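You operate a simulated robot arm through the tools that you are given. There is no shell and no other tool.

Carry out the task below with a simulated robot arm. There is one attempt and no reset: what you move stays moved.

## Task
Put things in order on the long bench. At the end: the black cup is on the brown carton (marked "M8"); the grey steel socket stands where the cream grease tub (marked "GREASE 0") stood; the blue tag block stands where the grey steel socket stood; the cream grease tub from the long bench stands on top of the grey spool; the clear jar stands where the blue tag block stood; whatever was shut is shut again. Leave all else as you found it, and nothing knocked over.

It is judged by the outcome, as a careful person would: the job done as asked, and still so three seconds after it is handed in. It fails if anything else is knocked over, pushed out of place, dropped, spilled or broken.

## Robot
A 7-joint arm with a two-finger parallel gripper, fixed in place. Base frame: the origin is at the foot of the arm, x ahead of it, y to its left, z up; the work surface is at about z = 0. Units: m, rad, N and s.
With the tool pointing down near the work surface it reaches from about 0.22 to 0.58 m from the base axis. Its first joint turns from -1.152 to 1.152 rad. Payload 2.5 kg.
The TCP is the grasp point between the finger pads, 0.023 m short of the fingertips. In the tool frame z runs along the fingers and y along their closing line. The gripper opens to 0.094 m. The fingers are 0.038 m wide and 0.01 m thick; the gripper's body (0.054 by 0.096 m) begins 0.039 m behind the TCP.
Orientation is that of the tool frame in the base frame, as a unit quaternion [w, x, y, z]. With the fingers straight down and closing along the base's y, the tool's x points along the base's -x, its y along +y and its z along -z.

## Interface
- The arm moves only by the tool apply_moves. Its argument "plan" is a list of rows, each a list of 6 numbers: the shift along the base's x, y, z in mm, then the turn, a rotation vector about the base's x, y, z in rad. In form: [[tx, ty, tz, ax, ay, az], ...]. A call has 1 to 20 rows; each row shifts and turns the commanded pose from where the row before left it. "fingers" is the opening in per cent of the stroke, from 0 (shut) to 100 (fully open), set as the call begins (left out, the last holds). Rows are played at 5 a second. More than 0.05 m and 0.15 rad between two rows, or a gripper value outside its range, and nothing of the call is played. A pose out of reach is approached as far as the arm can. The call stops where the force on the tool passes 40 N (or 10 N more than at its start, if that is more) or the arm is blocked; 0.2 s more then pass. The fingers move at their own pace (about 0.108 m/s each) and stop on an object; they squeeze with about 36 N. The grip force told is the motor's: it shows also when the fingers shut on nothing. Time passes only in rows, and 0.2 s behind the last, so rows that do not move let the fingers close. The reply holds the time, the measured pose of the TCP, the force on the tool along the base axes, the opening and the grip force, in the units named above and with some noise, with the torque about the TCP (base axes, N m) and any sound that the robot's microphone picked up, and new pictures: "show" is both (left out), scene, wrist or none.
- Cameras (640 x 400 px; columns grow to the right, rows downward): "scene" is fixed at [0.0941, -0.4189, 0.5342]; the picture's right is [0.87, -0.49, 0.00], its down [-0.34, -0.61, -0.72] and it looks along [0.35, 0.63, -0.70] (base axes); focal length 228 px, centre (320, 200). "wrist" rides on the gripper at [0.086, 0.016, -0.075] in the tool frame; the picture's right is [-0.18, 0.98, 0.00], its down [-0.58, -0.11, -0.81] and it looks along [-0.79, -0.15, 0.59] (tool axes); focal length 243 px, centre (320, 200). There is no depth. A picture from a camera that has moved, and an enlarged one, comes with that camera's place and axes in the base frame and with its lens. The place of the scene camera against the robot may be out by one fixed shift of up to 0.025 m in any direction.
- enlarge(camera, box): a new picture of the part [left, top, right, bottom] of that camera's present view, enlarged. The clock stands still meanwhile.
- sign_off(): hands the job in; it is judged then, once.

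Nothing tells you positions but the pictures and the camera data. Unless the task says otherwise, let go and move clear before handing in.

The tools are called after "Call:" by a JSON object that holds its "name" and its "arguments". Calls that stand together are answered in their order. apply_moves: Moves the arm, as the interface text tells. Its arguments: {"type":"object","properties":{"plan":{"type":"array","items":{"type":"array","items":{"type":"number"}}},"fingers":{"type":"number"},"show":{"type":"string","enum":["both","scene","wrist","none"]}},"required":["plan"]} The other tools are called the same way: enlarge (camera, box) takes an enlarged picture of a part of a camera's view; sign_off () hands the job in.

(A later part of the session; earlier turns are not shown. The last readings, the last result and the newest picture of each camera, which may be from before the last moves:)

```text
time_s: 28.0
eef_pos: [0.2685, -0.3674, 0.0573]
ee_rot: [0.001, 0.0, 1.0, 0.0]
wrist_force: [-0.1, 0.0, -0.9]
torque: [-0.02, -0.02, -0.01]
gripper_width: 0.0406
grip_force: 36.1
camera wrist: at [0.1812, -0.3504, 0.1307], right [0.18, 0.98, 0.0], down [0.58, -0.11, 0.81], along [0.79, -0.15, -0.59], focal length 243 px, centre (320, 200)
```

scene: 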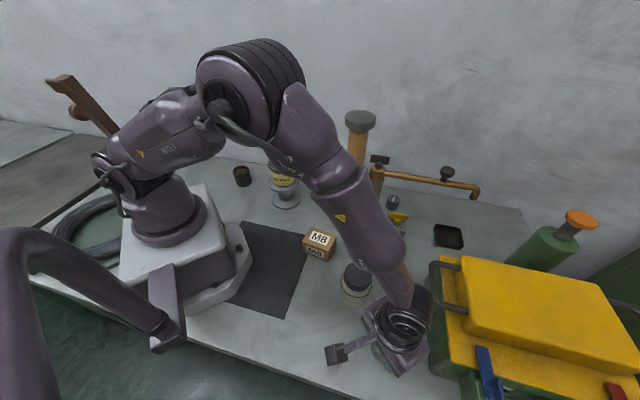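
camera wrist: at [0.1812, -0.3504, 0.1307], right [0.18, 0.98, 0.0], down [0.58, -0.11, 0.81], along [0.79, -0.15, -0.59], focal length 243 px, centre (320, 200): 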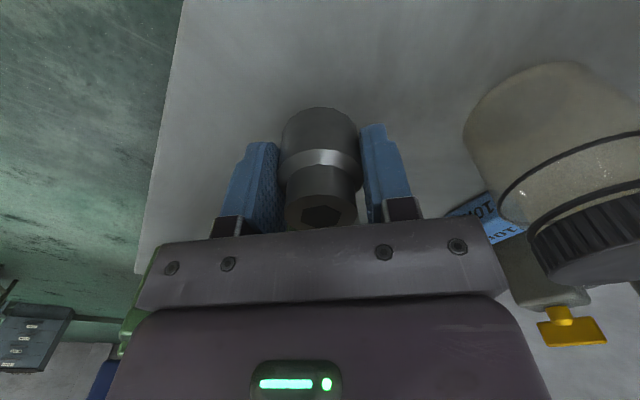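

The socket is held upright. Carrying it up and over to the tub's old spot at (0.169, -0.2395).

Call:
{"name": "apply_moves", "arguments": {"plan": [[0, 0, 25, 0, 0, 0], [0, 0, 35, 0, 0, 0], [0, 0, 35, 0, 0, 0], [-5, 6, 30, 0, 0, 0], [-20, 26, 0, 0, 0, 0], [-25, 33, 0, 0, 0, 0], [-25, 33, 0, 0, 0, 0], [-20, 26, 0, 0, 0, 0], [-4, 4.5, -25, 0, 0, 0], [0, 0, -35, 0, 0, 0], [0, 0, -35, 0, 0, 0], [0, 0, -25, 0, 0, 0], [0, 0, -15, 0, 0, 0], [0, 0, 0, 0, 0, 0], [0, 0, 0, 0, 0, 0]], "show": "both"}}

```text
time_s: 31.2
eef_pos: [0.1669, -0.2374, 0.0472]
ee_rot: [0.0, -0.001, 1.0, 0.001]
wrist_force: [0.0, -0.5, -0.7]
torque: [-0.01, -0.03, -0.01]
gripper_width: 0.0407
grip_force: 35.9
camera wrist: at [0.0815, -0.2222, 0.1206], right [0.18, 0.98, 0.0], down [0.58, -0.11, 0.81], along [0.79, -0.15, -0.59], focal length 243 px, centre (320, 200)
```

scene: 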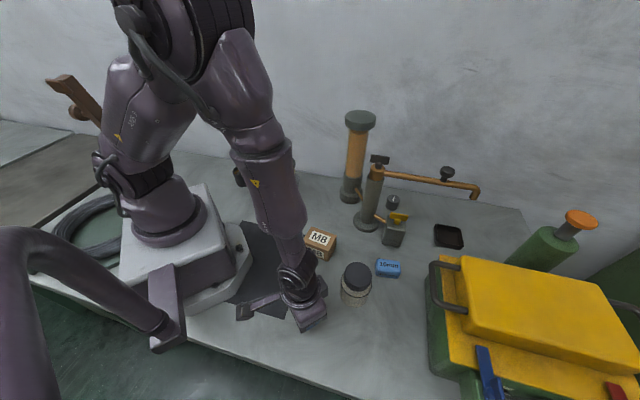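
wrist: 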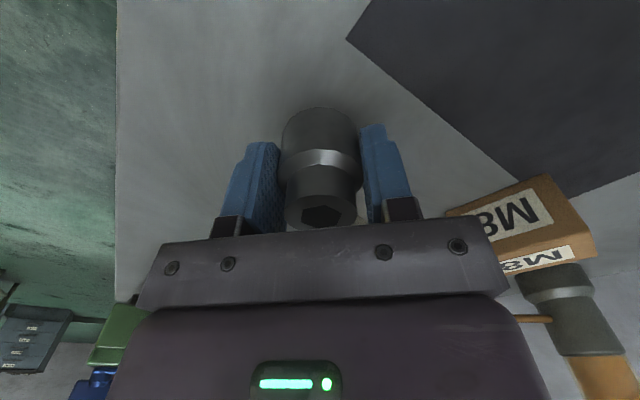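

The view matches the tub's former placement (mat corner at the same pixel). Lowering the socket the last 15 mm gently.

Call:
{"name": "apply_moves", "arguments": {"plan": [[1, -1.5, -6, 0, 0, 0], [0, 0, -6, 0, 0, 0], [0, 0, 0, 0, 0, 0]], "show": "none"}}

Call:
{"name": "apply_moves", "arguments": {"plan": [[0, 0, -1.5, 0, 0, 0], [0, 0, 0, 0, 0, 0]], "show": "none"}}

Call:
{"name": "apply_moves", "arguments": {"plan": [[0, 0, -1, 0, 0, 0], [0, 0, 0, 0, 0, 0]], "show": "none"}}

```text
time_s: 32.0
eef_pos: [0.1688, -0.2381, 0.034]
ee_rot: [0.0, 0.0, 1.0, 0.0]
wrist_force: [0.1, 0.5, -0.5]
torque: [0.03, -0.01, -0.01]
gripper_width: 0.0408
grip_force: 36.6
```

```text
time_s: 32.6
eef_pos: [0.171, -0.2379, 0.0336]
ee_rot: [0.0, -0.001, 1.0, 0.0]
wrist_force: [-0.5, -0.2, -2.1]
torque: [-0.01, -0.02, 0.0]
gripper_width: 0.041
grip_force: 36.1
```

```text
time_s: 33.2
eef_pos: [0.1698, -0.2395, 0.032]
ee_rot: [0.0, 0.001, 1.0, 0.0]
wrist_force: [0.3, 0.6, -0.9]
torque: [0.0, 0.0, -0.01]
gripper_width: 0.041
grip_force: 36.4
```

Call:
{"name": "apply_moves", "arguments": {"plan": [[0, 0, -0.7, 0, 0, 0], [0, 0, 0, 0, 0, 0]], "show": "none"}}

```text
time_s: 33.8
eef_pos: [0.17, -0.2397, 0.0306]
ee_rot: [0.0, 0.0, 1.0, 0.0]
wrist_force: [-2.9, 1.5, 10.9]
torque: [0.06, 0.05, -0.02]
gripper_width: 0.0407
grip_force: 35.6
```

Contact with the bench at about 11 N. Releasing the socket and lifting clear.

Call:
{"name": "apply_moves", "arguments": {"plan": [[0, 0, 0, 0, 0, 0], [0, 0, 0, 0, 0, 0], [0, 0, 0, 0, 0, 0], [0, 0, 20, 0, 0, 0], [0, 0, 30, 0, 0, 0], [0, 0, 40, 0, 0, 0], [0, 0, 40, 0, 0, 0], [0, 0, 0, 0, 0, 0]], "fingers": 100, "show": "both"}}

Call:
{"name": "enlarge", "arguments": {"camera": "wrist", "box": [240, 0, 400, 120]}}

```text
time_s: 35.6
eef_pos: [0.1711, -0.2405, 0.1629]
ee_rot: [0.0, -0.001, 1.0, 0.001]
wrist_force: [-0.9, 0.6, -0.2]
torque: [0.0, 0.0, 0.01]
gripper_width: 0.0939
grip_force: 0.1
camera wrist: at [0.0856, -0.226, 0.2365], right [0.18, 0.98, 0.0], down [0.58, -0.11, 0.81], along [0.79, -0.15, -0.59], focal length 243 px, centre (320, 200)
```

scene: 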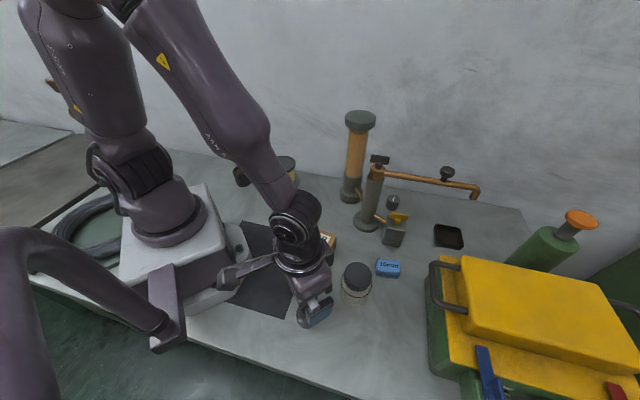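
wrist: 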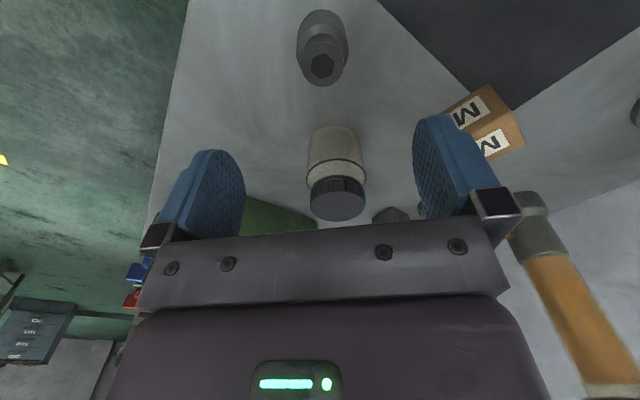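

```text
3.33 times, centred on (320, 60) of wrist
camera zoom: at [0.0856, -0.226, 0.2365], right [0.18, 0.98, 0.0], down [0.58, -0.11, 0.81], along [0.79, -0.15, -0.59], focal length 809 px, centre (320, 667)
```

zoom: 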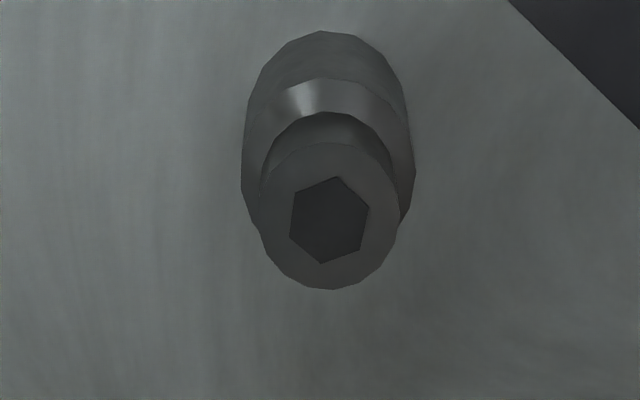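

The socket stands at about (0.171, -0.2395), within a couple of millimetres of the tub's old spot. Next is the blue tag: its long side lies about 40° off the x axis, so I'll fly over the jar and yaw the gripper by -0.70 rad to match.

Call:
{"name": "apply_moves", "arguments": {"plan": [[0, 0, 35, 0, 0, 0], [10, 0, 35, 0, 0, 0], [35, 0, 0, 0, 0, -0.1], [38, 0, 0, 0, 0, -0.1], [38, 1, 0, 0, 0, -0.1], [38, 1, 0, 0, 0, -0.1], [38, 1, 0, 0, 0, -0.1], [31, 0.5, 0, 0, 0, -0.1], [0, 0, -30, 0, 0, -0.1], [0, 0, -30, 0, 0, 0], [0, 0, -30, 0, 0, 0], [0, 0, 0, 0, 0, 0], [0, 0, 0, 0, 0, 0]], "show": "both"}}

Call:
{"name": "enlarge", "arguments": {"camera": "wrist", "box": [240, 20, 400, 140]}}

```text
time_s: 38.4
eef_pos: [0.3971, -0.2397, 0.1424]
ee_rot: [0.001, 0.343, 0.939, 0.0]
wrist_force: [-0.2, 0.3, 0.7]
torque: [0.02, 0.0, 0.05]
gripper_width: 0.0939
grip_force: 0.1
camera wrist: at [0.3414, -0.1712, 0.2157], right [0.77, 0.63, 0.0], down [0.37, -0.46, 0.81], along [0.51, -0.62, -0.59], focal length 243 px, centre (320, 200)
```

scene: 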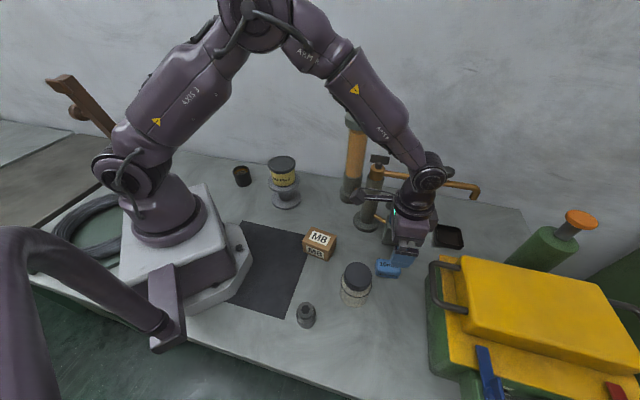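
wrist: 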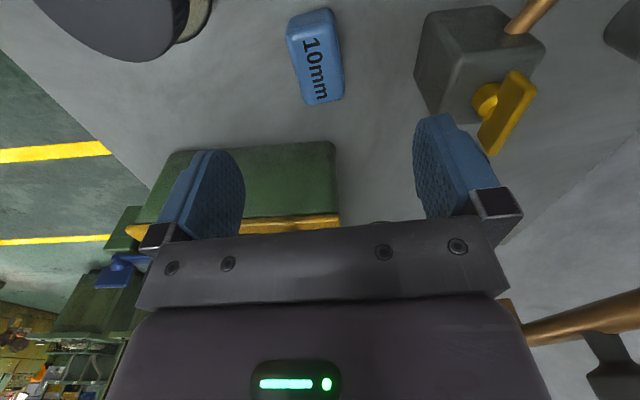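

```text
3.33 times, centred on (320, 80) of wrist
camera zoom: at [0.3414, -0.1712, 0.2157], right [0.77, 0.63, 0.0], down [0.37, -0.46, 0.81], along [0.51, -0.62, -0.59], focal length 809 px, centre (320, 600)
```

zoom: 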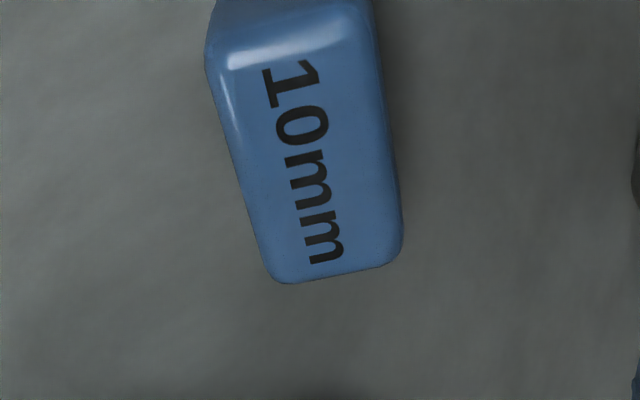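

The gripper's yaw matches the tag, whose centre lies about 4.5 mm further along its long axis. I'll shift there with the fingers part-open (to stay clear of the valve block) and go down.

Call:
{"name": "apply_moves", "arguments": {"plan": [[3.9, -2.6, -20, 0, 0, 0], [0, 0, -30, 0, 0, 0], [0, 0, -30, 0, 0, 0], [0, 0, -20, 0, 0, 0], [0, 0, 0, 0, 0, 0]], "fingers": 65, "show": "both"}}

Call:
{"name": "enlarge", "arguments": {"camera": "wrist", "box": [220, 80, 440, 240]}}

```text
time_s: 39.6
eef_pos: [0.4016, -0.2387, 0.0423]
ee_rot: [0.0, 0.343, 0.939, 0.0]
wrist_force: [0.5, 0.3, -0.2]
torque: [0.0, -0.03, -0.03]
gripper_width: 0.0613
grip_force: 0.1
camera wrist: at [0.3451, -0.1709, 0.1157], right [0.77, 0.63, 0.0], down [0.37, -0.46, 0.81], along [0.51, -0.62, -0.59], focal length 243 px, centre (320, 200)
```

scene: 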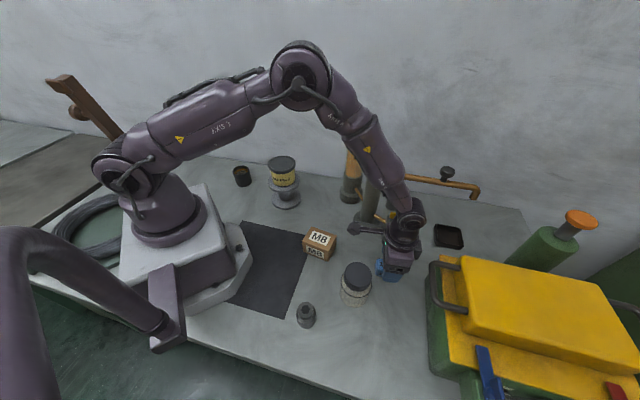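
wrist: 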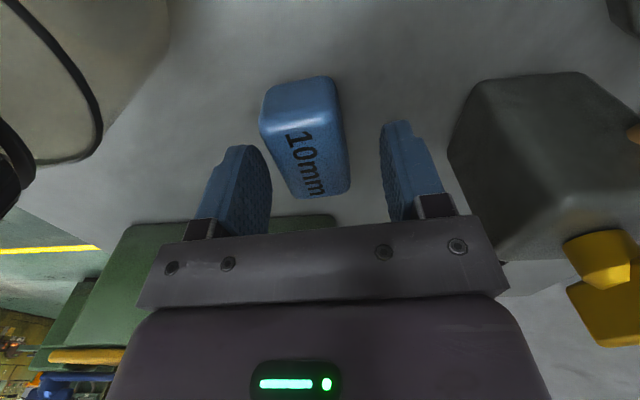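

```text
2.50 times, centred on (330, 160) of wrist
camera zoom: at [0.3451, -0.1709, 0.1157], right [0.77, 0.63, 0.0], down [0.37, -0.46, 0.81], along [0.51, -0.62, -0.59], focal length 606 px, centre (295, 300)
```

zoom: 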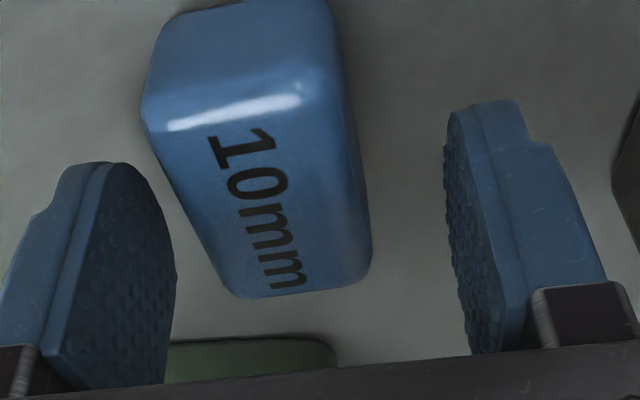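

The tag is about 4.5 mm to one side of the finger midline. I'll correct that and lower the last 13 mm.

Call:
{"name": "apply_moves", "arguments": {"plan": [[-2.9, -3.4, 0, 0, 0, 0], [0, 0, -7, 0, 0, 0], [0, 0, -6, 0, 0, 0], [0, 0, 0, 0, 0, 0], [0, 0, 0, 0, 0, 0]], "show": "wrist"}}

Call:
{"name": "enlarge", "arguments": {"camera": "wrist", "box": [220, 80, 440, 240]}}

```text
time_s: 40.8
eef_pos: [0.3983, -0.242, 0.0314]
ee_rot: [0.0, 0.343, 0.939, 0.0]
wrist_force: [0.2, -1.1, -0.8]
torque: [-0.01, 0.01, -0.01]
gripper_width: 0.0615
grip_force: 0.0
camera wrist: at [0.3427, -0.1746, 0.1039], right [0.77, 0.63, 0.0], down [0.37, -0.46, 0.81], along [0.51, -0.62, -0.59], focal length 243 px, centre (320, 200)
```

wrist: 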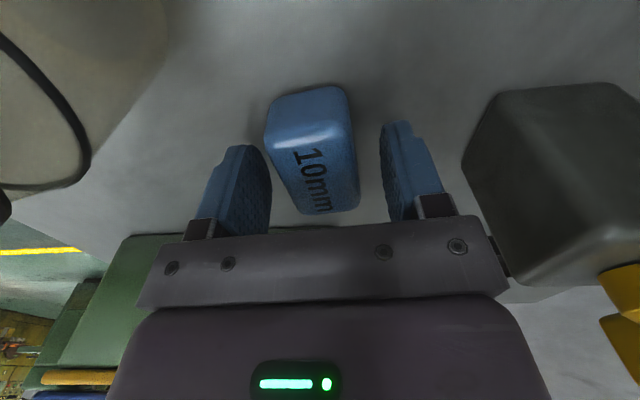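

```text
2.50 times, centred on (330, 160) of wrist
camera zoom: at [0.3427, -0.1746, 0.1039], right [0.77, 0.63, 0.0], down [0.37, -0.46, 0.81], along [0.51, -0.62, -0.59], focal length 606 px, centre (295, 300)
```

zoom: 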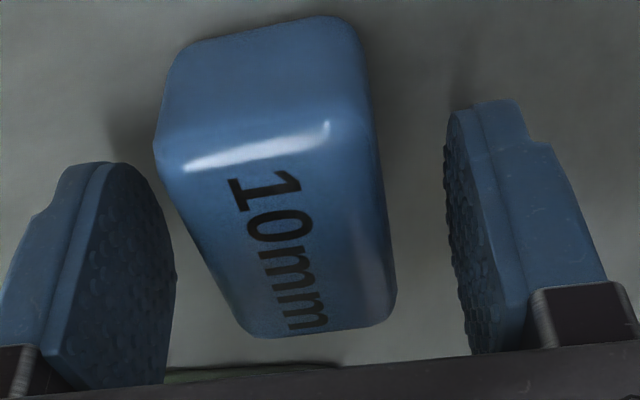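

The tag (about 0.030 tall) is now centred between the fingers, at about (0.398, -0.241). Closing and lifting it.

Call:
{"name": "apply_moves", "arguments": {"plan": [[0, 0, -1.5, 0, 0, 0], [0, 0, 0, 0, 0, 0]], "show": "none"}}

Call:
{"name": "apply_moves", "arguments": {"plan": [[0, 0, 0, 0, 0, 0], [0, 0, 0, 0, 0, 0], [0, 0, 0, 0, 0, 0]], "fingers": 0, "show": "none"}}

Call:
{"name": "apply_moves", "arguments": {"plan": [[0, 0, 10, 0, 0, 0], [0, 0, 15, 0, 0, 0], [0, 0, 0, 0, 0, 0]], "show": "both"}}

```text
time_s: 41.4
eef_pos: [0.3985, -0.2433, 0.0286]
ee_rot: [0.0, 0.343, 0.939, 0.0]
wrist_force: [-0.8, -0.4, 1.1]
torque: [0.03, 0.0, 0.01]
gripper_width: 0.0608
grip_force: 0.2
```

```text
time_s: 42.2
eef_pos: [0.3983, -0.2423, 0.0305]
ee_rot: [0.0, 0.344, 0.939, 0.0]
wrist_force: [0.3, -0.6, -0.2]
torque: [0.04, -0.01, 0.02]
gripper_width: 0.035
grip_force: 35.9
```

```text
time_s: 43.0
eef_pos: [0.3982, -0.2414, 0.0532]
ee_rot: [0.0, 0.343, 0.939, 0.0]
wrist_force: [-0.3, 0.1, 0.1]
torque: [0.02, 0.02, -0.01]
gripper_width: 0.0354
grip_force: 35.9
camera wrist: at [0.343, -0.1744, 0.1273], right [0.77, 0.63, 0.0], down [0.38, -0.46, 0.81], along [0.51, -0.62, -0.59], focal length 243 px, centre (320, 200)
```

scene: 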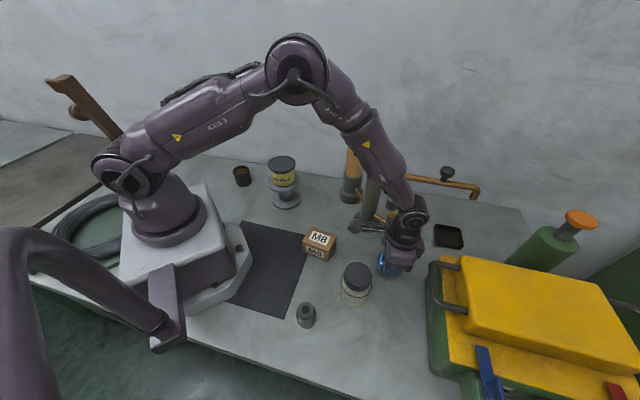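
wrist: 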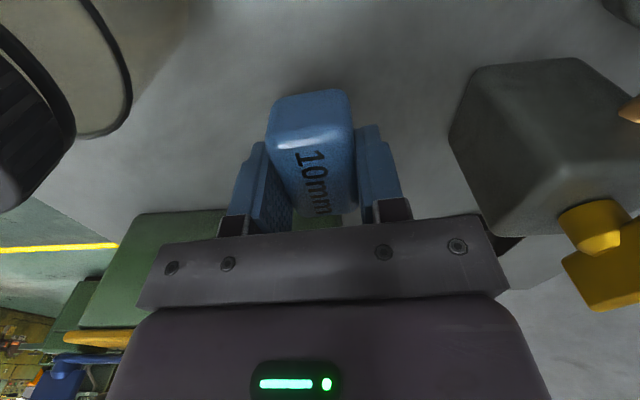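

The tag is held. Moving it up and across to the socket's old spot at (0.268, -0.368), keeping the same yaw.

Call:
{"name": "apply_moves", "arguments": {"plan": [[0, 0, 25, 0, 0, 0], [0, 0, 35, 0, 0, 0], [-4, -4, 35, 0, 0, 0], [-20, -19, 25, 0, 0, 0], [-27, -26, 0, 0, 0, 0], [-27, -26, 0, 0, 0, 0], [-27, -26, 0, 0, 0, 0], [-20, -20, 0, 0, 0, 0], [-5, -5, -20, 0, 0, 0], [0, 0, -30, 0, 0, 0], [0, 0, -30, 0, 0, 0], [0, 0, -30, 0, 0, 0], [0, 0, -20, 0, 0, 0], [0, 0, 0, 0, 0, 0], [0, 0, 0, 0, 0, 0]], "show": "both"}}

```text
time_s: 46.2
eef_pos: [0.2675, -0.3675, 0.0436]
ee_rot: [0.0, 0.342, 0.94, 0.0]
wrist_force: [-0.6, 0.1, 0.0]
torque: [0.01, 0.02, 0.03]
gripper_width: 0.0349
grip_force: 36.2
camera wrist: at [0.2112, -0.3003, 0.1167], right [0.77, 0.63, 0.0], down [0.37, -0.46, 0.81], along [0.51, -0.62, -0.59], focal length 243 px, centre (320, 200)
```

scene: 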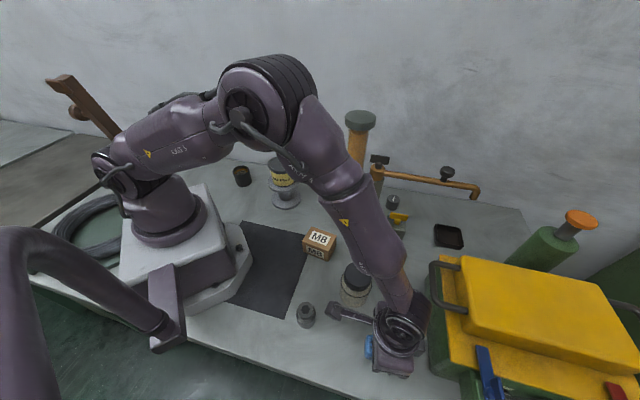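
wrist: 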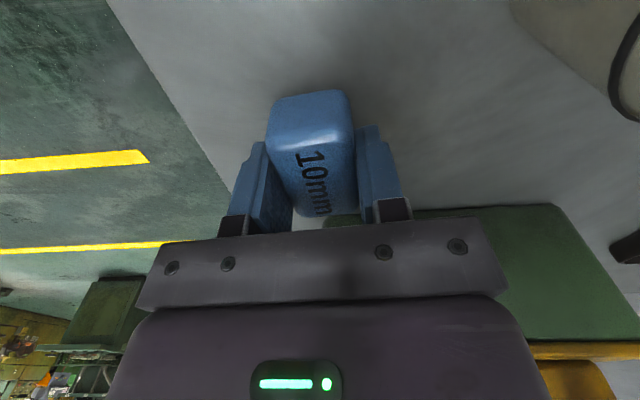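

Positioned over the spot. Lowering the tag onto the bench gently.

Call:
{"name": "apply_moves", "arguments": {"plan": [[0.5, -0.5, -7, 0, 0, 0], [0, 0, -6, 0, 0, 0], [0, 0, 0, 0, 0, 0]], "show": "none"}}

Call:
{"name": "apply_moves", "arguments": {"plan": [[0, 0, -1, 0, 0, 0], [0, 0, 0, 0, 0, 0]], "show": "none"}}

Call:
{"name": "apply_moves", "arguments": {"plan": [[0, 0, -0.7, 0, 0, 0], [0, 0, 0, 0, 0, 0]], "show": "none"}}

```text
time_s: 47.0
eef_pos: [0.2676, -0.3669, 0.03]
ee_rot: [0.0, 0.343, 0.939, 0.001]
wrist_force: [0.2, 0.1, 0.3]
torque: [0.01, 0.0, 0.0]
gripper_width: 0.0352
grip_force: 36.5
```

```text
time_s: 47.6
eef_pos: [0.2689, -0.3682, 0.0288]
ee_rot: [0.001, 0.343, 0.939, 0.0]
wrist_force: [-2.4, 2.8, 6.8]
torque: [0.14, 0.17, -0.01]
gripper_width: 0.0353
grip_force: 35.9
```

```text
time_s: 48.2
eef_pos: [0.2689, -0.3695, 0.0294]
ee_rot: [0.002, 0.343, 0.939, 0.001]
wrist_force: [-1.9, 6.3, 21.2]
torque: [0.31, 0.28, -0.01]
gripper_width: 0.0351
grip_force: 36.0
```

Contact with the bench. I'll ease off slightly, release and lift away.

Call:
{"name": "apply_moves", "arguments": {"plan": [[0, 0, 0.5, 0, 0, 0], [0, 0, 0, 0, 0, 0]], "show": "none"}}

Call:
{"name": "apply_moves", "arguments": {"plan": [[0, 0, 0, 0, 0, 0], [0, 0, 0, 0, 0, 0], [0, 0, 15, 0, 0, 0], [0, 0, 30, 0, 0, 0], [0, 0, 40, 0, 0, 0], [0, 0, 40, 0, 0, 0], [0, 0, 0, 0, 0, 0]], "fingers": 70, "show": "both"}}

Call:
{"name": "enlarge", "arguments": {"camera": "wrist", "box": [240, 0, 400, 120]}}

```text
time_s: 48.8
eef_pos: [0.2697, -0.3686, 0.0289]
ee_rot: [0.001, 0.344, 0.939, -0.001]
wrist_force: [-1.8, 3.0, 19.8]
torque: [0.24, 0.25, -0.01]
gripper_width: 0.0351
grip_force: 36.5
```

```text
time_s: 50.4
eef_pos: [0.2701, -0.3716, 0.1544]
ee_rot: [0.001, 0.343, 0.939, 0.0]
wrist_force: [0.0, 0.5, -0.5]
torque: [0.0, 0.0, 0.03]
gripper_width: 0.0659
grip_force: 0.2
camera wrist: at [0.2141, -0.3035, 0.227], right [0.77, 0.63, 0.0], down [0.38, -0.46, 0.81], along [0.51, -0.62, -0.59], focal length 243 px, centre (320, 200)
```

scene: 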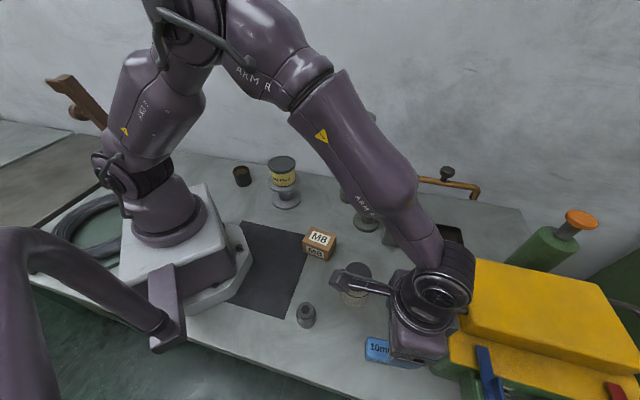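
wrist: 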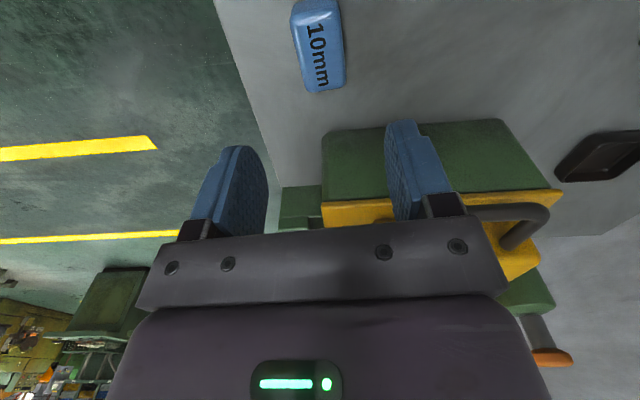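

```text
3.33 times, centred on (320, 60) of wrist
camera zoom: at [0.2141, -0.3035, 0.227], right [0.77, 0.63, 0.0], down [0.38, -0.46, 0.81], along [0.51, -0.62, -0.59], focal length 809 px, centre (320, 667)
```

zoom: 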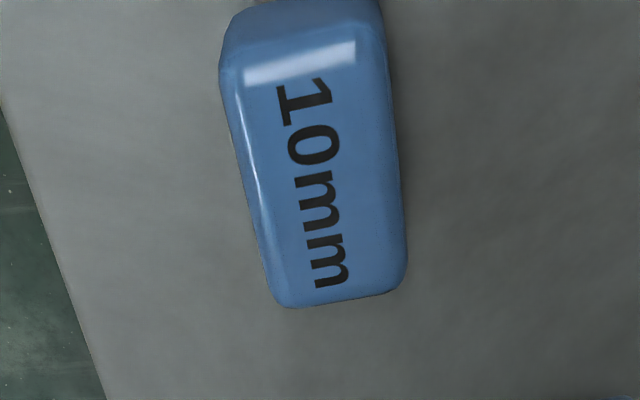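

The tag stands at about (0.267, -0.367), as wanted. Now I'll move above the jar at about (0.2895, -0.2455), turning back to zero yaw and opening fully, to measure it.

Call:
{"name": "apply_moves", "arguments": {"plan": [[0, 0, 35, 0, 0, 0.1], [3, 15, 25, 0, 0, 0.1], [4, 25, 10, 0, 0, 0.1], [4, 25, 0, 0, 0, 0.1], [4, 25, 0, 0, 0, 0.1], [4, 25, 0, 0, 0, 0.1], [2, 8, 0, 0, 0, 0.1], [0, 0, 0, 0, 0, 0], [0, 0, 0, 0, 0, 0]], "fingers": 100, "show": "both"}}

Call:
{"name": "enlarge", "arguments": {"camera": "wrist", "box": [240, 0, 400, 120]}}

```text
time_s: 52.4
eef_pos: [0.2917, -0.2458, 0.2265]
ee_rot: [0.0, 0.001, 1.0, 0.0]
wrist_force: [-0.8, -0.4, 1.0]
torque: [-0.01, 0.01, 0.0]
gripper_width: 0.0937
grip_force: 0.1
camera wrist: at [0.2046, -0.2298, 0.2999], right [0.18, 0.98, 0.0], down [0.58, -0.11, 0.81], along [0.79, -0.15, -0.59], focal length 243 px, centre (320, 200)
```

scene: 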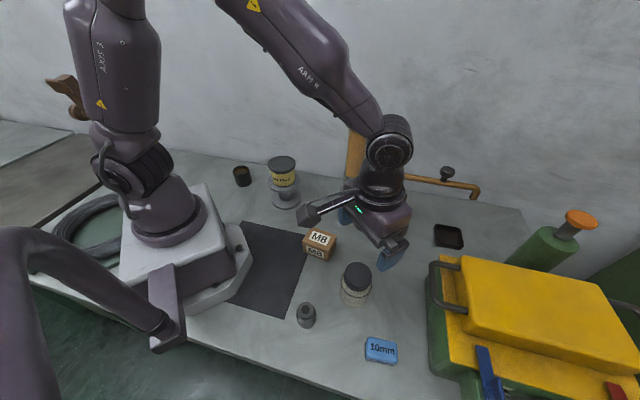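
wrist: 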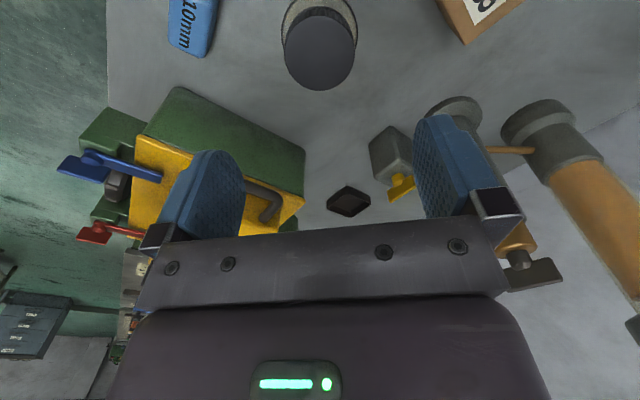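

```text
3.33 times, centred on (320, 60) of wrist
camera zoom: at [0.2046, -0.2298, 0.2999], right [0.18, 0.98, 0.0], down [0.58, -0.11, 0.81], along [0.79, -0.15, -0.59], focal length 809 px, centre (320, 667)
```

zoom: 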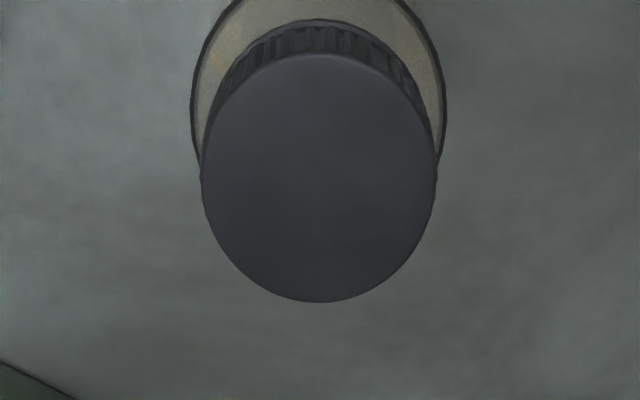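

The jar's lid centre is at about (0.2905, -0.2457), top about 0.095. I'll descend around it with fingers fully open, pausing to check.

Call:
{"name": "apply_moves", "arguments": {"plan": [[-1, 0, -35, 0, 0, 0], [0, 0, -35, 0, 0, 0], [0, 0, -35, 0, 0, 0], [0, 0, 0, 0, 0, 0], [0, 0, 0, 0, 0, 0]], "show": "wrist"}}

```text
time_s: 53.6
eef_pos: [0.2927, -0.2464, 0.1173]
ee_rot: [0.0, 0.0, 1.0, 0.0]
wrist_force: [-0.5, 0.1, 0.7]
torque: [0.03, -0.03, -0.02]
gripper_width: 0.0939
grip_force: 0.0
camera wrist: at [0.2049, -0.2306, 0.1917], right [0.18, 0.98, 0.0], down [0.58, -0.11, 0.81], along [0.79, -0.15, -0.59], focal length 243 px, centre (320, 200)
```

wrist: 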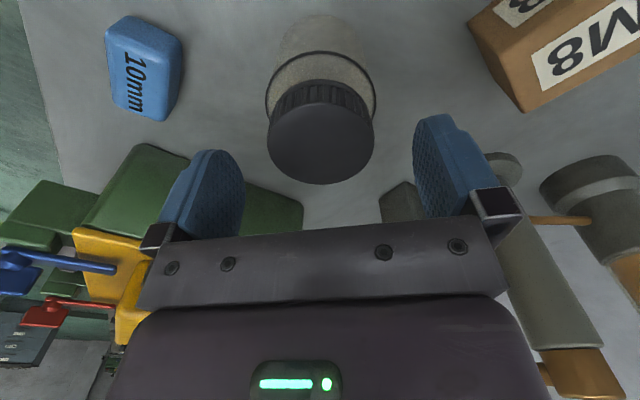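

The lid is centred between the fingers. Lowering to grip the glass body below the shoulder.

Call:
{"name": "apply_moves", "arguments": {"plan": [[0, 0, -20, 0, 0, 0], [0, 0, -20, 0, 0, 0], [0, 0, -10, 0, 0, 0], [0, 0, 0, 0, 0, 0], [0, 0, 0, 0, 0, 0]], "show": "both"}}

Call:
{"name": "enlarge", "arguments": {"camera": "scene", "box": [310, 240, 410, 320]}}

```text
time_s: 54.8
eef_pos: [0.2888, -0.246, 0.0667]
ee_rot: [0.0, -0.001, 1.0, 0.001]
wrist_force: [-0.7, -0.3, 0.0]
torque: [0.0, 0.0, -0.01]
gripper_width: 0.0939
grip_force: 0.1
camera wrist: at [0.2023, -0.2308, 0.141], right [0.18, 0.98, 0.0], down [0.58, -0.11, 0.81], along [0.79, -0.15, -0.59], focal length 243 px, centre (320, 200)
```

scene: 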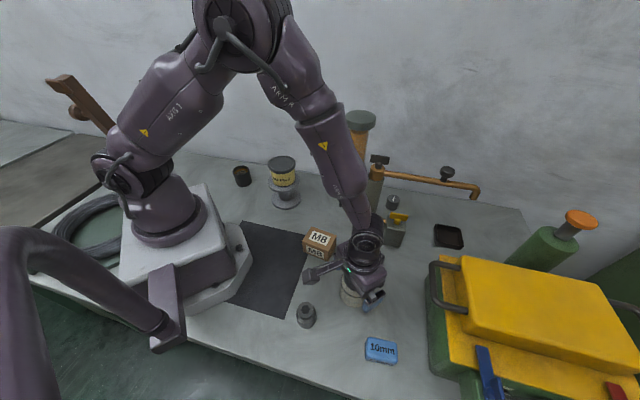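
wrist: 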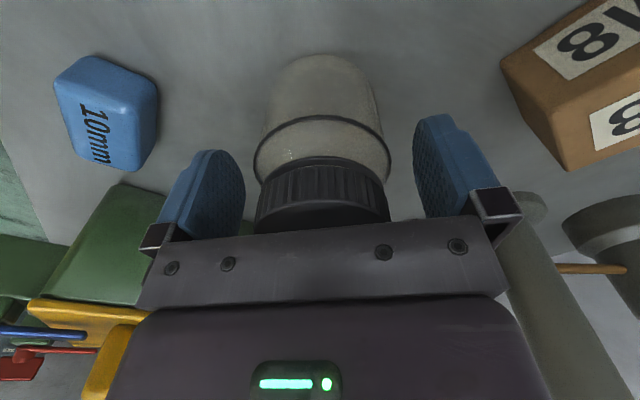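

```text
5.00 times, centred on (360, 280) of scene
camera zoom: at [0.0941, -0.4189, 0.5342], right [0.87, -0.49, 0.0], down [-0.34, -0.61, -0.72], along [0.35, 0.63, -0.7], focal length 1140 px, centre (120, -200)
```

zoom: 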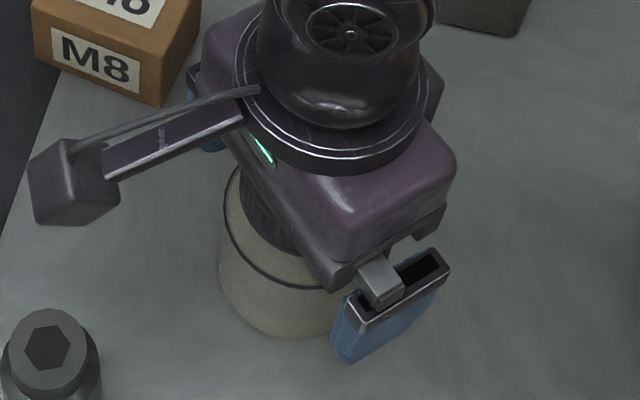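

The jar fits between the fingers. A small 3 mm step lower, then closing.

Call:
{"name": "apply_moves", "arguments": {"plan": [[0, 0, -3, 0, 0, 0], [0, 0, 0, 0, 0, 0]], "show": "none"}}

Call:
{"name": "apply_moves", "arguments": {"plan": [[0, 0, 0, 0, 0, 0], [0, 0, 0, 0, 0, 0], [0, 0, 0, 0, 0, 0]], "fingers": 0, "show": "wrist"}}

```text
time_s: 55.4
eef_pos: [0.2878, -0.2474, 0.0643]
ee_rot: [0.0, 0.0, 1.0, 0.0]
wrist_force: [0.1, 0.0, -0.3]
torque: [0.02, -0.04, 0.01]
gripper_width: 0.0937
grip_force: 0.0
```

```text
time_s: 56.2
eef_pos: [0.2881, -0.2466, 0.065]
ee_rot: [-0.001, 0.0, 1.0, -0.001]
wrist_force: [0.0, 0.1, 0.7]
torque: [0.02, -0.01, 0.0]
gripper_width: 0.0634
grip_force: 35.9
camera wrist: at [0.2021, -0.231, 0.1389], right [0.18, 0.98, 0.0], down [0.58, -0.11, 0.81], along [0.79, -0.15, -0.59], focal length 243 px, centre (320, 200)
```

wrist: 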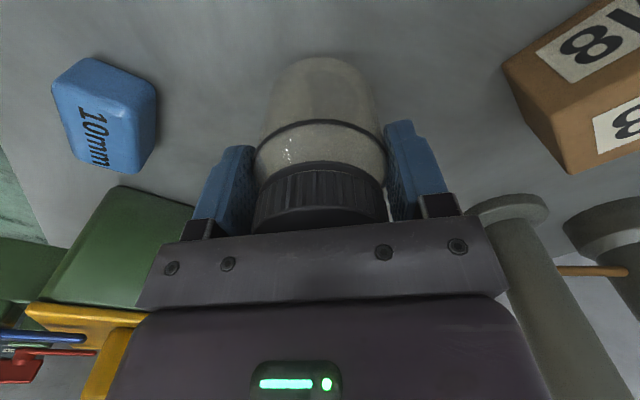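

Gripped at 0.063 m. Lifting a little to check.

Call:
{"name": "apply_moves", "arguments": {"plan": [[0, 0, 5, 0, 0, 0], [0, 0, 10, 0, 0, 0], [0, 0, 15, 0, 0, 0], [0, 0, 0, 0, 0, 0]], "show": "both"}}

Call:
{"name": "enlarge", "arguments": {"camera": "scene", "box": [310, 230, 430, 320]}}

```text
time_s: 57.2
eef_pos: [0.2882, -0.2474, 0.0954]
ee_rot: [0.0, 0.0, 1.0, 0.0]
wrist_force: [0.0, 0.3, -2.6]
torque: [0.02, 0.0, 0.0]
gripper_width: 0.0631
grip_force: 35.5
camera wrist: at [0.2022, -0.2314, 0.1701], right [0.18, 0.98, 0.0], down [0.58, -0.11, 0.81], along [0.79, -0.15, -0.59], focal length 243 px, centre (320, 200)
```

scene: 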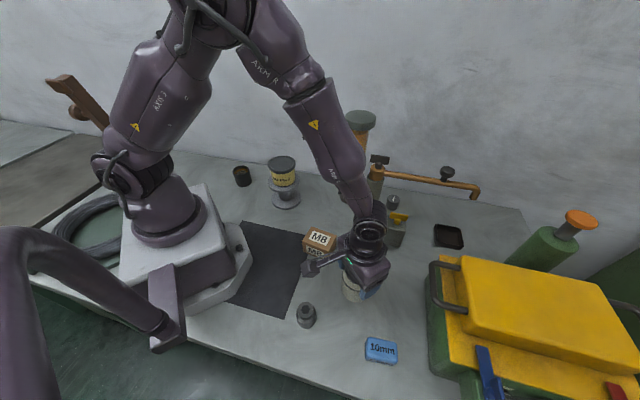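
wrist: 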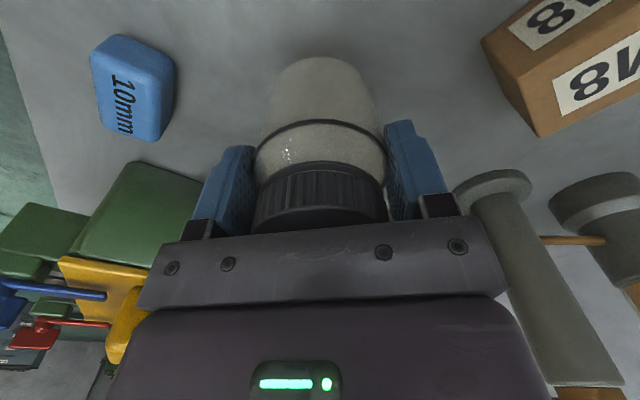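

```text
4.44 times, centred on (370, 275) of scene
camera zoom: at [0.0941, -0.4189, 0.5342], right [0.87, -0.49, 0.0], down [-0.34, -0.61, -0.72], along [0.35, 0.63, -0.7], focal length 1014 px, centre (98, -133)
```

zoom: 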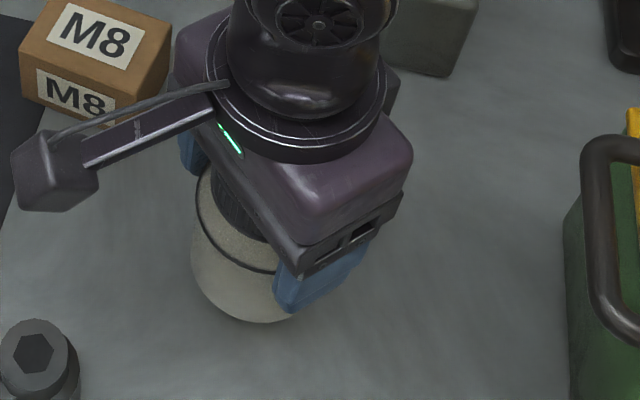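

The jar is up whole and steady; it sits about 3 mm forward of the TCP. Carrying it to the tag's former spot at (0.398, -0.2415).

Call:
{"name": "apply_moves", "arguments": {"plan": [[0, 0, 20, 0, 0, 0], [5, 0, 25, 0, 0, 0], [20, 1, 10, 0, 0, 0], [25, 1, 0, 0, 0, 0], [25, 1, 0, 0, 0, 0], [22, 1, 0, 0, 0, 0], [10, 0.5, -10, 0, 0, 0], [0, 0, -20, 0, 0, 0], [0, 0, -25, 0, 0, 0], [0, 0, -10, 0, 0, 0], [0, 0, 0, 0, 0, 0], [0, 0, 0, 0, 0, 0]], "show": "both"}}

Call:
{"name": "enlarge", "arguments": {"camera": "scene", "box": [330, 200, 450, 290]}}

```text
time_s: 59.8
eef_pos: [0.3962, -0.2409, 0.0871]
ee_rot: [0.0, 0.0, 1.0, 0.0]
wrist_force: [-1.1, 0.7, -1.8]
torque: [0.0, -0.04, 0.02]
gripper_width: 0.0634
grip_force: 36.7
camera wrist: at [0.3101, -0.2262, 0.1601], right [0.18, 0.98, 0.0], down [0.58, -0.11, 0.81], along [0.79, -0.15, -0.59], focal length 243 px, centre (320, 200)
```

scene: 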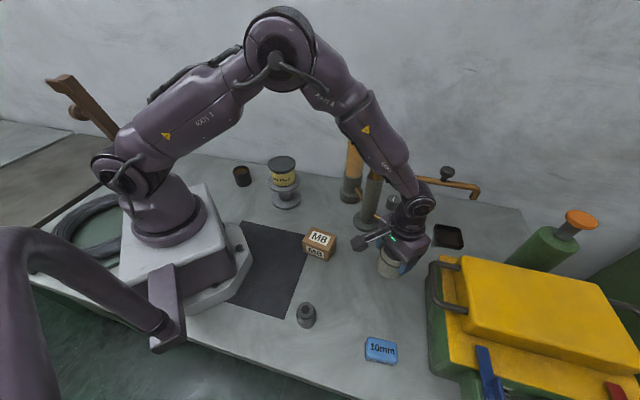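
wrist: 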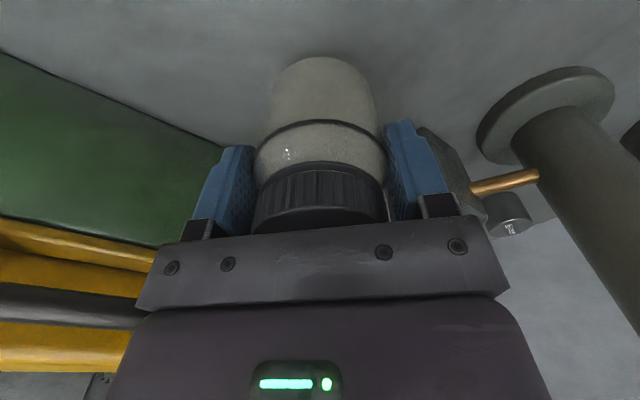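

```text
4.44 times, centred on (390, 245) of scene
camera zoom: at [0.0941, -0.4189, 0.5342], right [0.87, -0.49, 0.0], down [-0.34, -0.61, -0.72], along [0.35, 0.63, -0.7], focal length 1014 px, centre (9, 0)
```

zoom: 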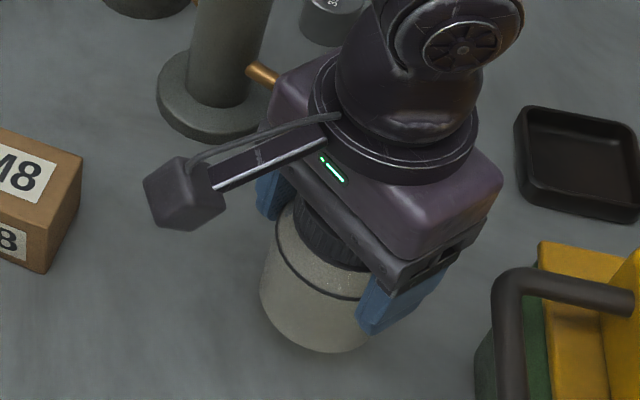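

Clear of the valve block and the case handle. Lowering the jar the last 20 mm gently.

Call:
{"name": "apply_moves", "arguments": {"plan": [[-0.5, -0.5, -8, 0, 0, 0], [0, 0, -8, 0, 0, 0], [0, 0, -2, 0, 0, 0], [0, 0, 0, 0, 0, 0]], "show": "none"}}

Call:
{"name": "apply_moves", "arguments": {"plan": [[0, 0, -1, 0, 0, 0], [0, 0, 0, 0, 0, 0]], "show": "none"}}

Call:
{"name": "apply_moves", "arguments": {"plan": [[0, 0, -0.7, 0, 0, 0], [0, 0, 0, 0, 0, 0]], "show": "none"}}

```text
time_s: 60.8
eef_pos: [0.3951, -0.243, 0.0678]
ee_rot: [0.001, 0.0, 1.0, 0.0]
wrist_force: [0.1, -0.8, -1.9]
torque: [0.01, -0.01, -0.02]
gripper_width: 0.0633
grip_force: 36.0
```

```text
time_s: 61.4
eef_pos: [0.3961, -0.2425, 0.0678]
ee_rot: [0.0, 0.001, 1.0, 0.0]
wrist_force: [-0.1, -0.3, -3.2]
torque: [-0.03, -0.03, 0.01]
gripper_width: 0.0632
grip_force: 36.2
```

```text
time_s: 62.0
eef_pos: [0.3962, -0.2431, 0.0657]
ee_rot: [0.0, -0.001, 1.0, 0.0]
wrist_force: [0.2, -0.1, -1.4]
torque: [0.0, 0.01, -0.03]
gripper_width: 0.0632
grip_force: 36.0
```

Call:
{"name": "apply_moves", "arguments": {"plan": [[0, 0, -0.7, 0, 0, 0], [0, 0, 0, 0, 0, 0]], "show": "none"}}

```text
time_s: 62.6
eef_pos: [0.3959, -0.2422, 0.066]
ee_rot: [0.0, 0.0, 1.0, 0.0]
wrist_force: [-0.1, -0.4, 1.6]
torque: [0.02, 0.04, 0.0]
gripper_width: 0.0635
grip_force: 35.9
```

Call:
{"name": "apply_moves", "arguments": {"plan": [[0, 0, -0.5, 0, 0, 0], [0, 0, 0, 0, 0, 0]], "show": "none"}}

```text
time_s: 63.2
eef_pos: [0.3958, -0.2422, 0.0659]
ee_rot: [0.001, 0.001, 1.0, 0.0]
wrist_force: [-0.3, -0.5, 7.4]
torque: [0.09, 0.11, -0.03]
gripper_width: 0.0632
grip_force: 36.2
```

The jar touches the bench lightly (about 7 N). I'll open only part-way to stay clear of the valve block, then lift straight up.

Call:
{"name": "apply_moves", "arguments": {"plan": [[0, 0, 0, 0, 0, 0], [0, 0, 0, 0, 0, 0], [0, 0, 0, 0, 0, 0]], "fingers": 86, "show": "wrist"}}

Call:
{"name": "apply_moves", "arguments": {"plan": [[0, 0, 15, 0, 0, 0], [0, 0, 25, 0, 0, 0], [0, 0, 35, 0, 0, 0], [0, 0, 40, 0, 0, 0], [0, 0, 40, 0, 0, 0], [0, 0, 0, 0, 0, 0], [0, 0, 0, 0, 0, 0]], "show": "both"}}

Call:
{"name": "enlarge", "arguments": {"camera": "wrist", "box": [240, 0, 400, 120]}}

```text
time_s: 64.0
eef_pos: [0.3955, -0.2424, 0.0647]
ee_rot: [0.0, 0.0, 1.0, 0.0]
wrist_force: [0.6, 0.0, -0.1]
torque: [-0.01, -0.03, -0.01]
gripper_width: 0.0808
grip_force: 0.0
camera wrist: at [0.3092, -0.2264, 0.1384], right [0.18, 0.98, 0.0], down [0.58, -0.11, 0.81], along [0.79, -0.15, -0.59], focal length 243 px, centre (320, 200)
```

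wrist: 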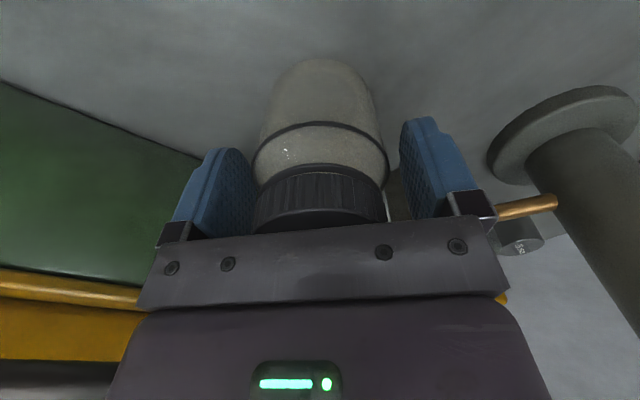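

```text
time_s: 65.6
eef_pos: [0.3945, -0.2428, 0.2209]
ee_rot: [-0.001, 0.0, 1.0, 0.001]
wrist_force: [-0.7, 0.2, -0.3]
torque: [-0.01, 0.01, -0.02]
gripper_width: 0.0809
grip_force: 0.1
camera wrist: at [0.3084, -0.2262, 0.2954], right [0.18, 0.98, 0.0], down [0.58, -0.11, 0.81], along [0.79, -0.15, -0.59], focal length 243 px, centre (320, 200)
```

scene: 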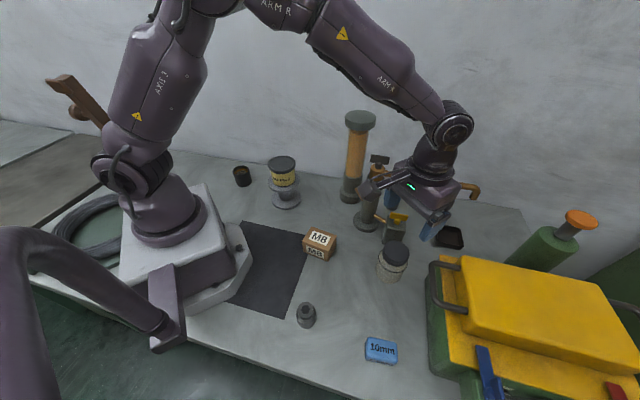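
wrist: 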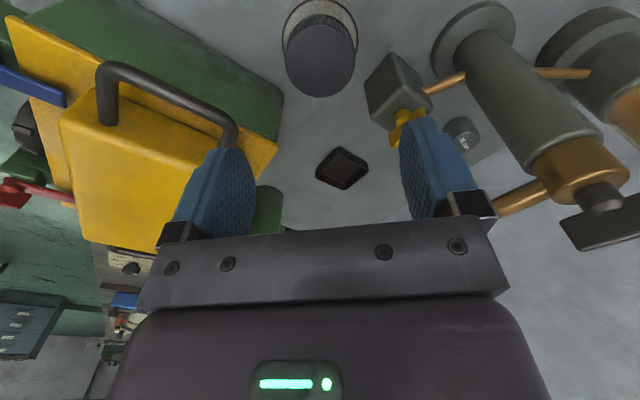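

```text
3.33 times, centred on (320, 60) of wrist
camera zoom: at [0.3084, -0.2262, 0.2954], right [0.18, 0.98, 0.0], down [0.58, -0.11, 0.81], along [0.79, -0.15, -0.59], focal length 809 px, centre (320, 667)
```

zoom: 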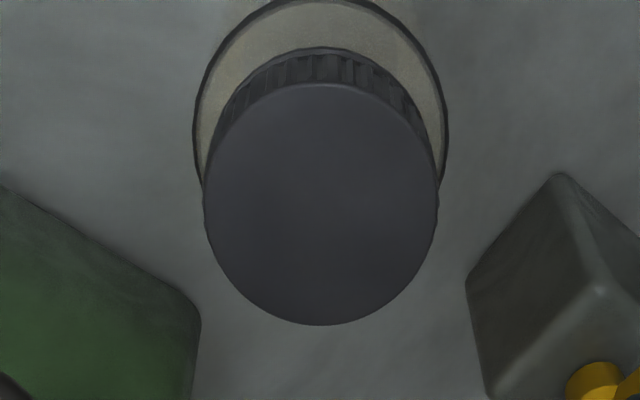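

The jar stands at about (0.3986, -0.2416), matching the tag's old spot. Last item: the black cup. I'll travel inward and over to the back left above the cup, near (0.18, 0.278).

Call:
{"name": "apply_moves", "arguments": {"plan": [[-25, 8, 10, 0, 0, 0], [-40, 11, 10, 0, 0, 0], [-40, 11, 10, 0, 0, 0], [-4, 38, 0, 0, 0, 0], [-4, 40, 0, 0, 0, 0], [-4, 40, 0, 0, 0, 0], [-3, 40, 0, 0, 0, 0], [-2, 40, 0, 0, 0, 0], [-2, 40, 0, 0, 0, 0], [-1, 40, 0, 0, 0, 0], [0, 34, 0, 0, 0, 0], [-18, 35, 0, 0, 0, 0], [-18, 36, 0, 0, 0, 0], [-18, 36, 0, 0, 0, 0], [-18, 36, 0, 0, 0, 0], [-17, 35, 0, 0, 0, 0], [0, 0, -25, 0, 0, 0], [0, 0, -25, 0, 0, 0], [0, 0, -20, 0, 0, 0], [0, 0, 0, 0, 0, 0]], "fingers": 100, "show": "both"}}

Call:
{"name": "enlarge", "arguments": {"camera": "wrist", "box": [240, 0, 400, 120]}}

```text
time_s: 69.8
eef_pos: [0.1802, 0.2766, 0.1804]
ee_rot: [0.0, 0.0, 1.0, 0.0]
wrist_force: [-0.8, 1.1, 0.7]
torque: [-0.02, -0.01, -0.04]
gripper_width: 0.0942
grip_force: 0.0
camera wrist: at [0.0937, 0.2929, 0.2537], right [0.18, 0.98, 0.0], down [0.58, -0.11, 0.81], along [0.79, -0.15, -0.59], focal length 243 px, centre (320, 200)
```

scene: 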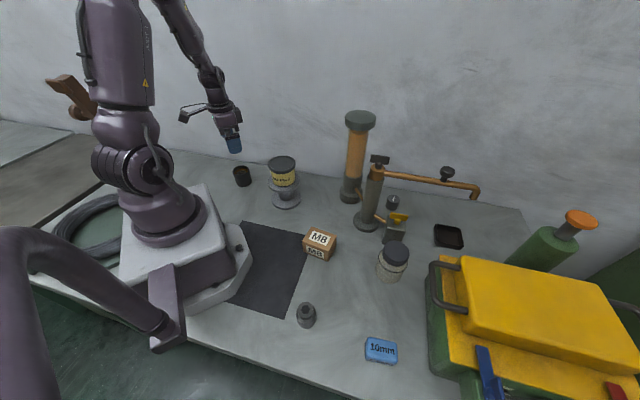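
wrist: 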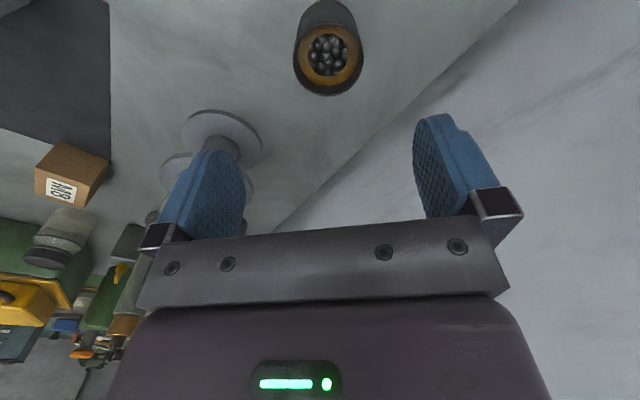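

```text
3.33 times, centred on (320, 60) of wrist
camera zoom: at [0.0937, 0.2929, 0.2537], right [0.18, 0.98, 0.0], down [0.58, -0.11, 0.81], along [0.79, -0.15, -0.59], focal length 809 px, centre (320, 667)
```

zoom: 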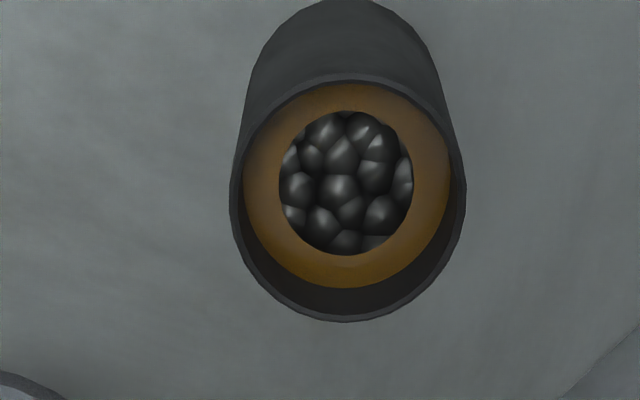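

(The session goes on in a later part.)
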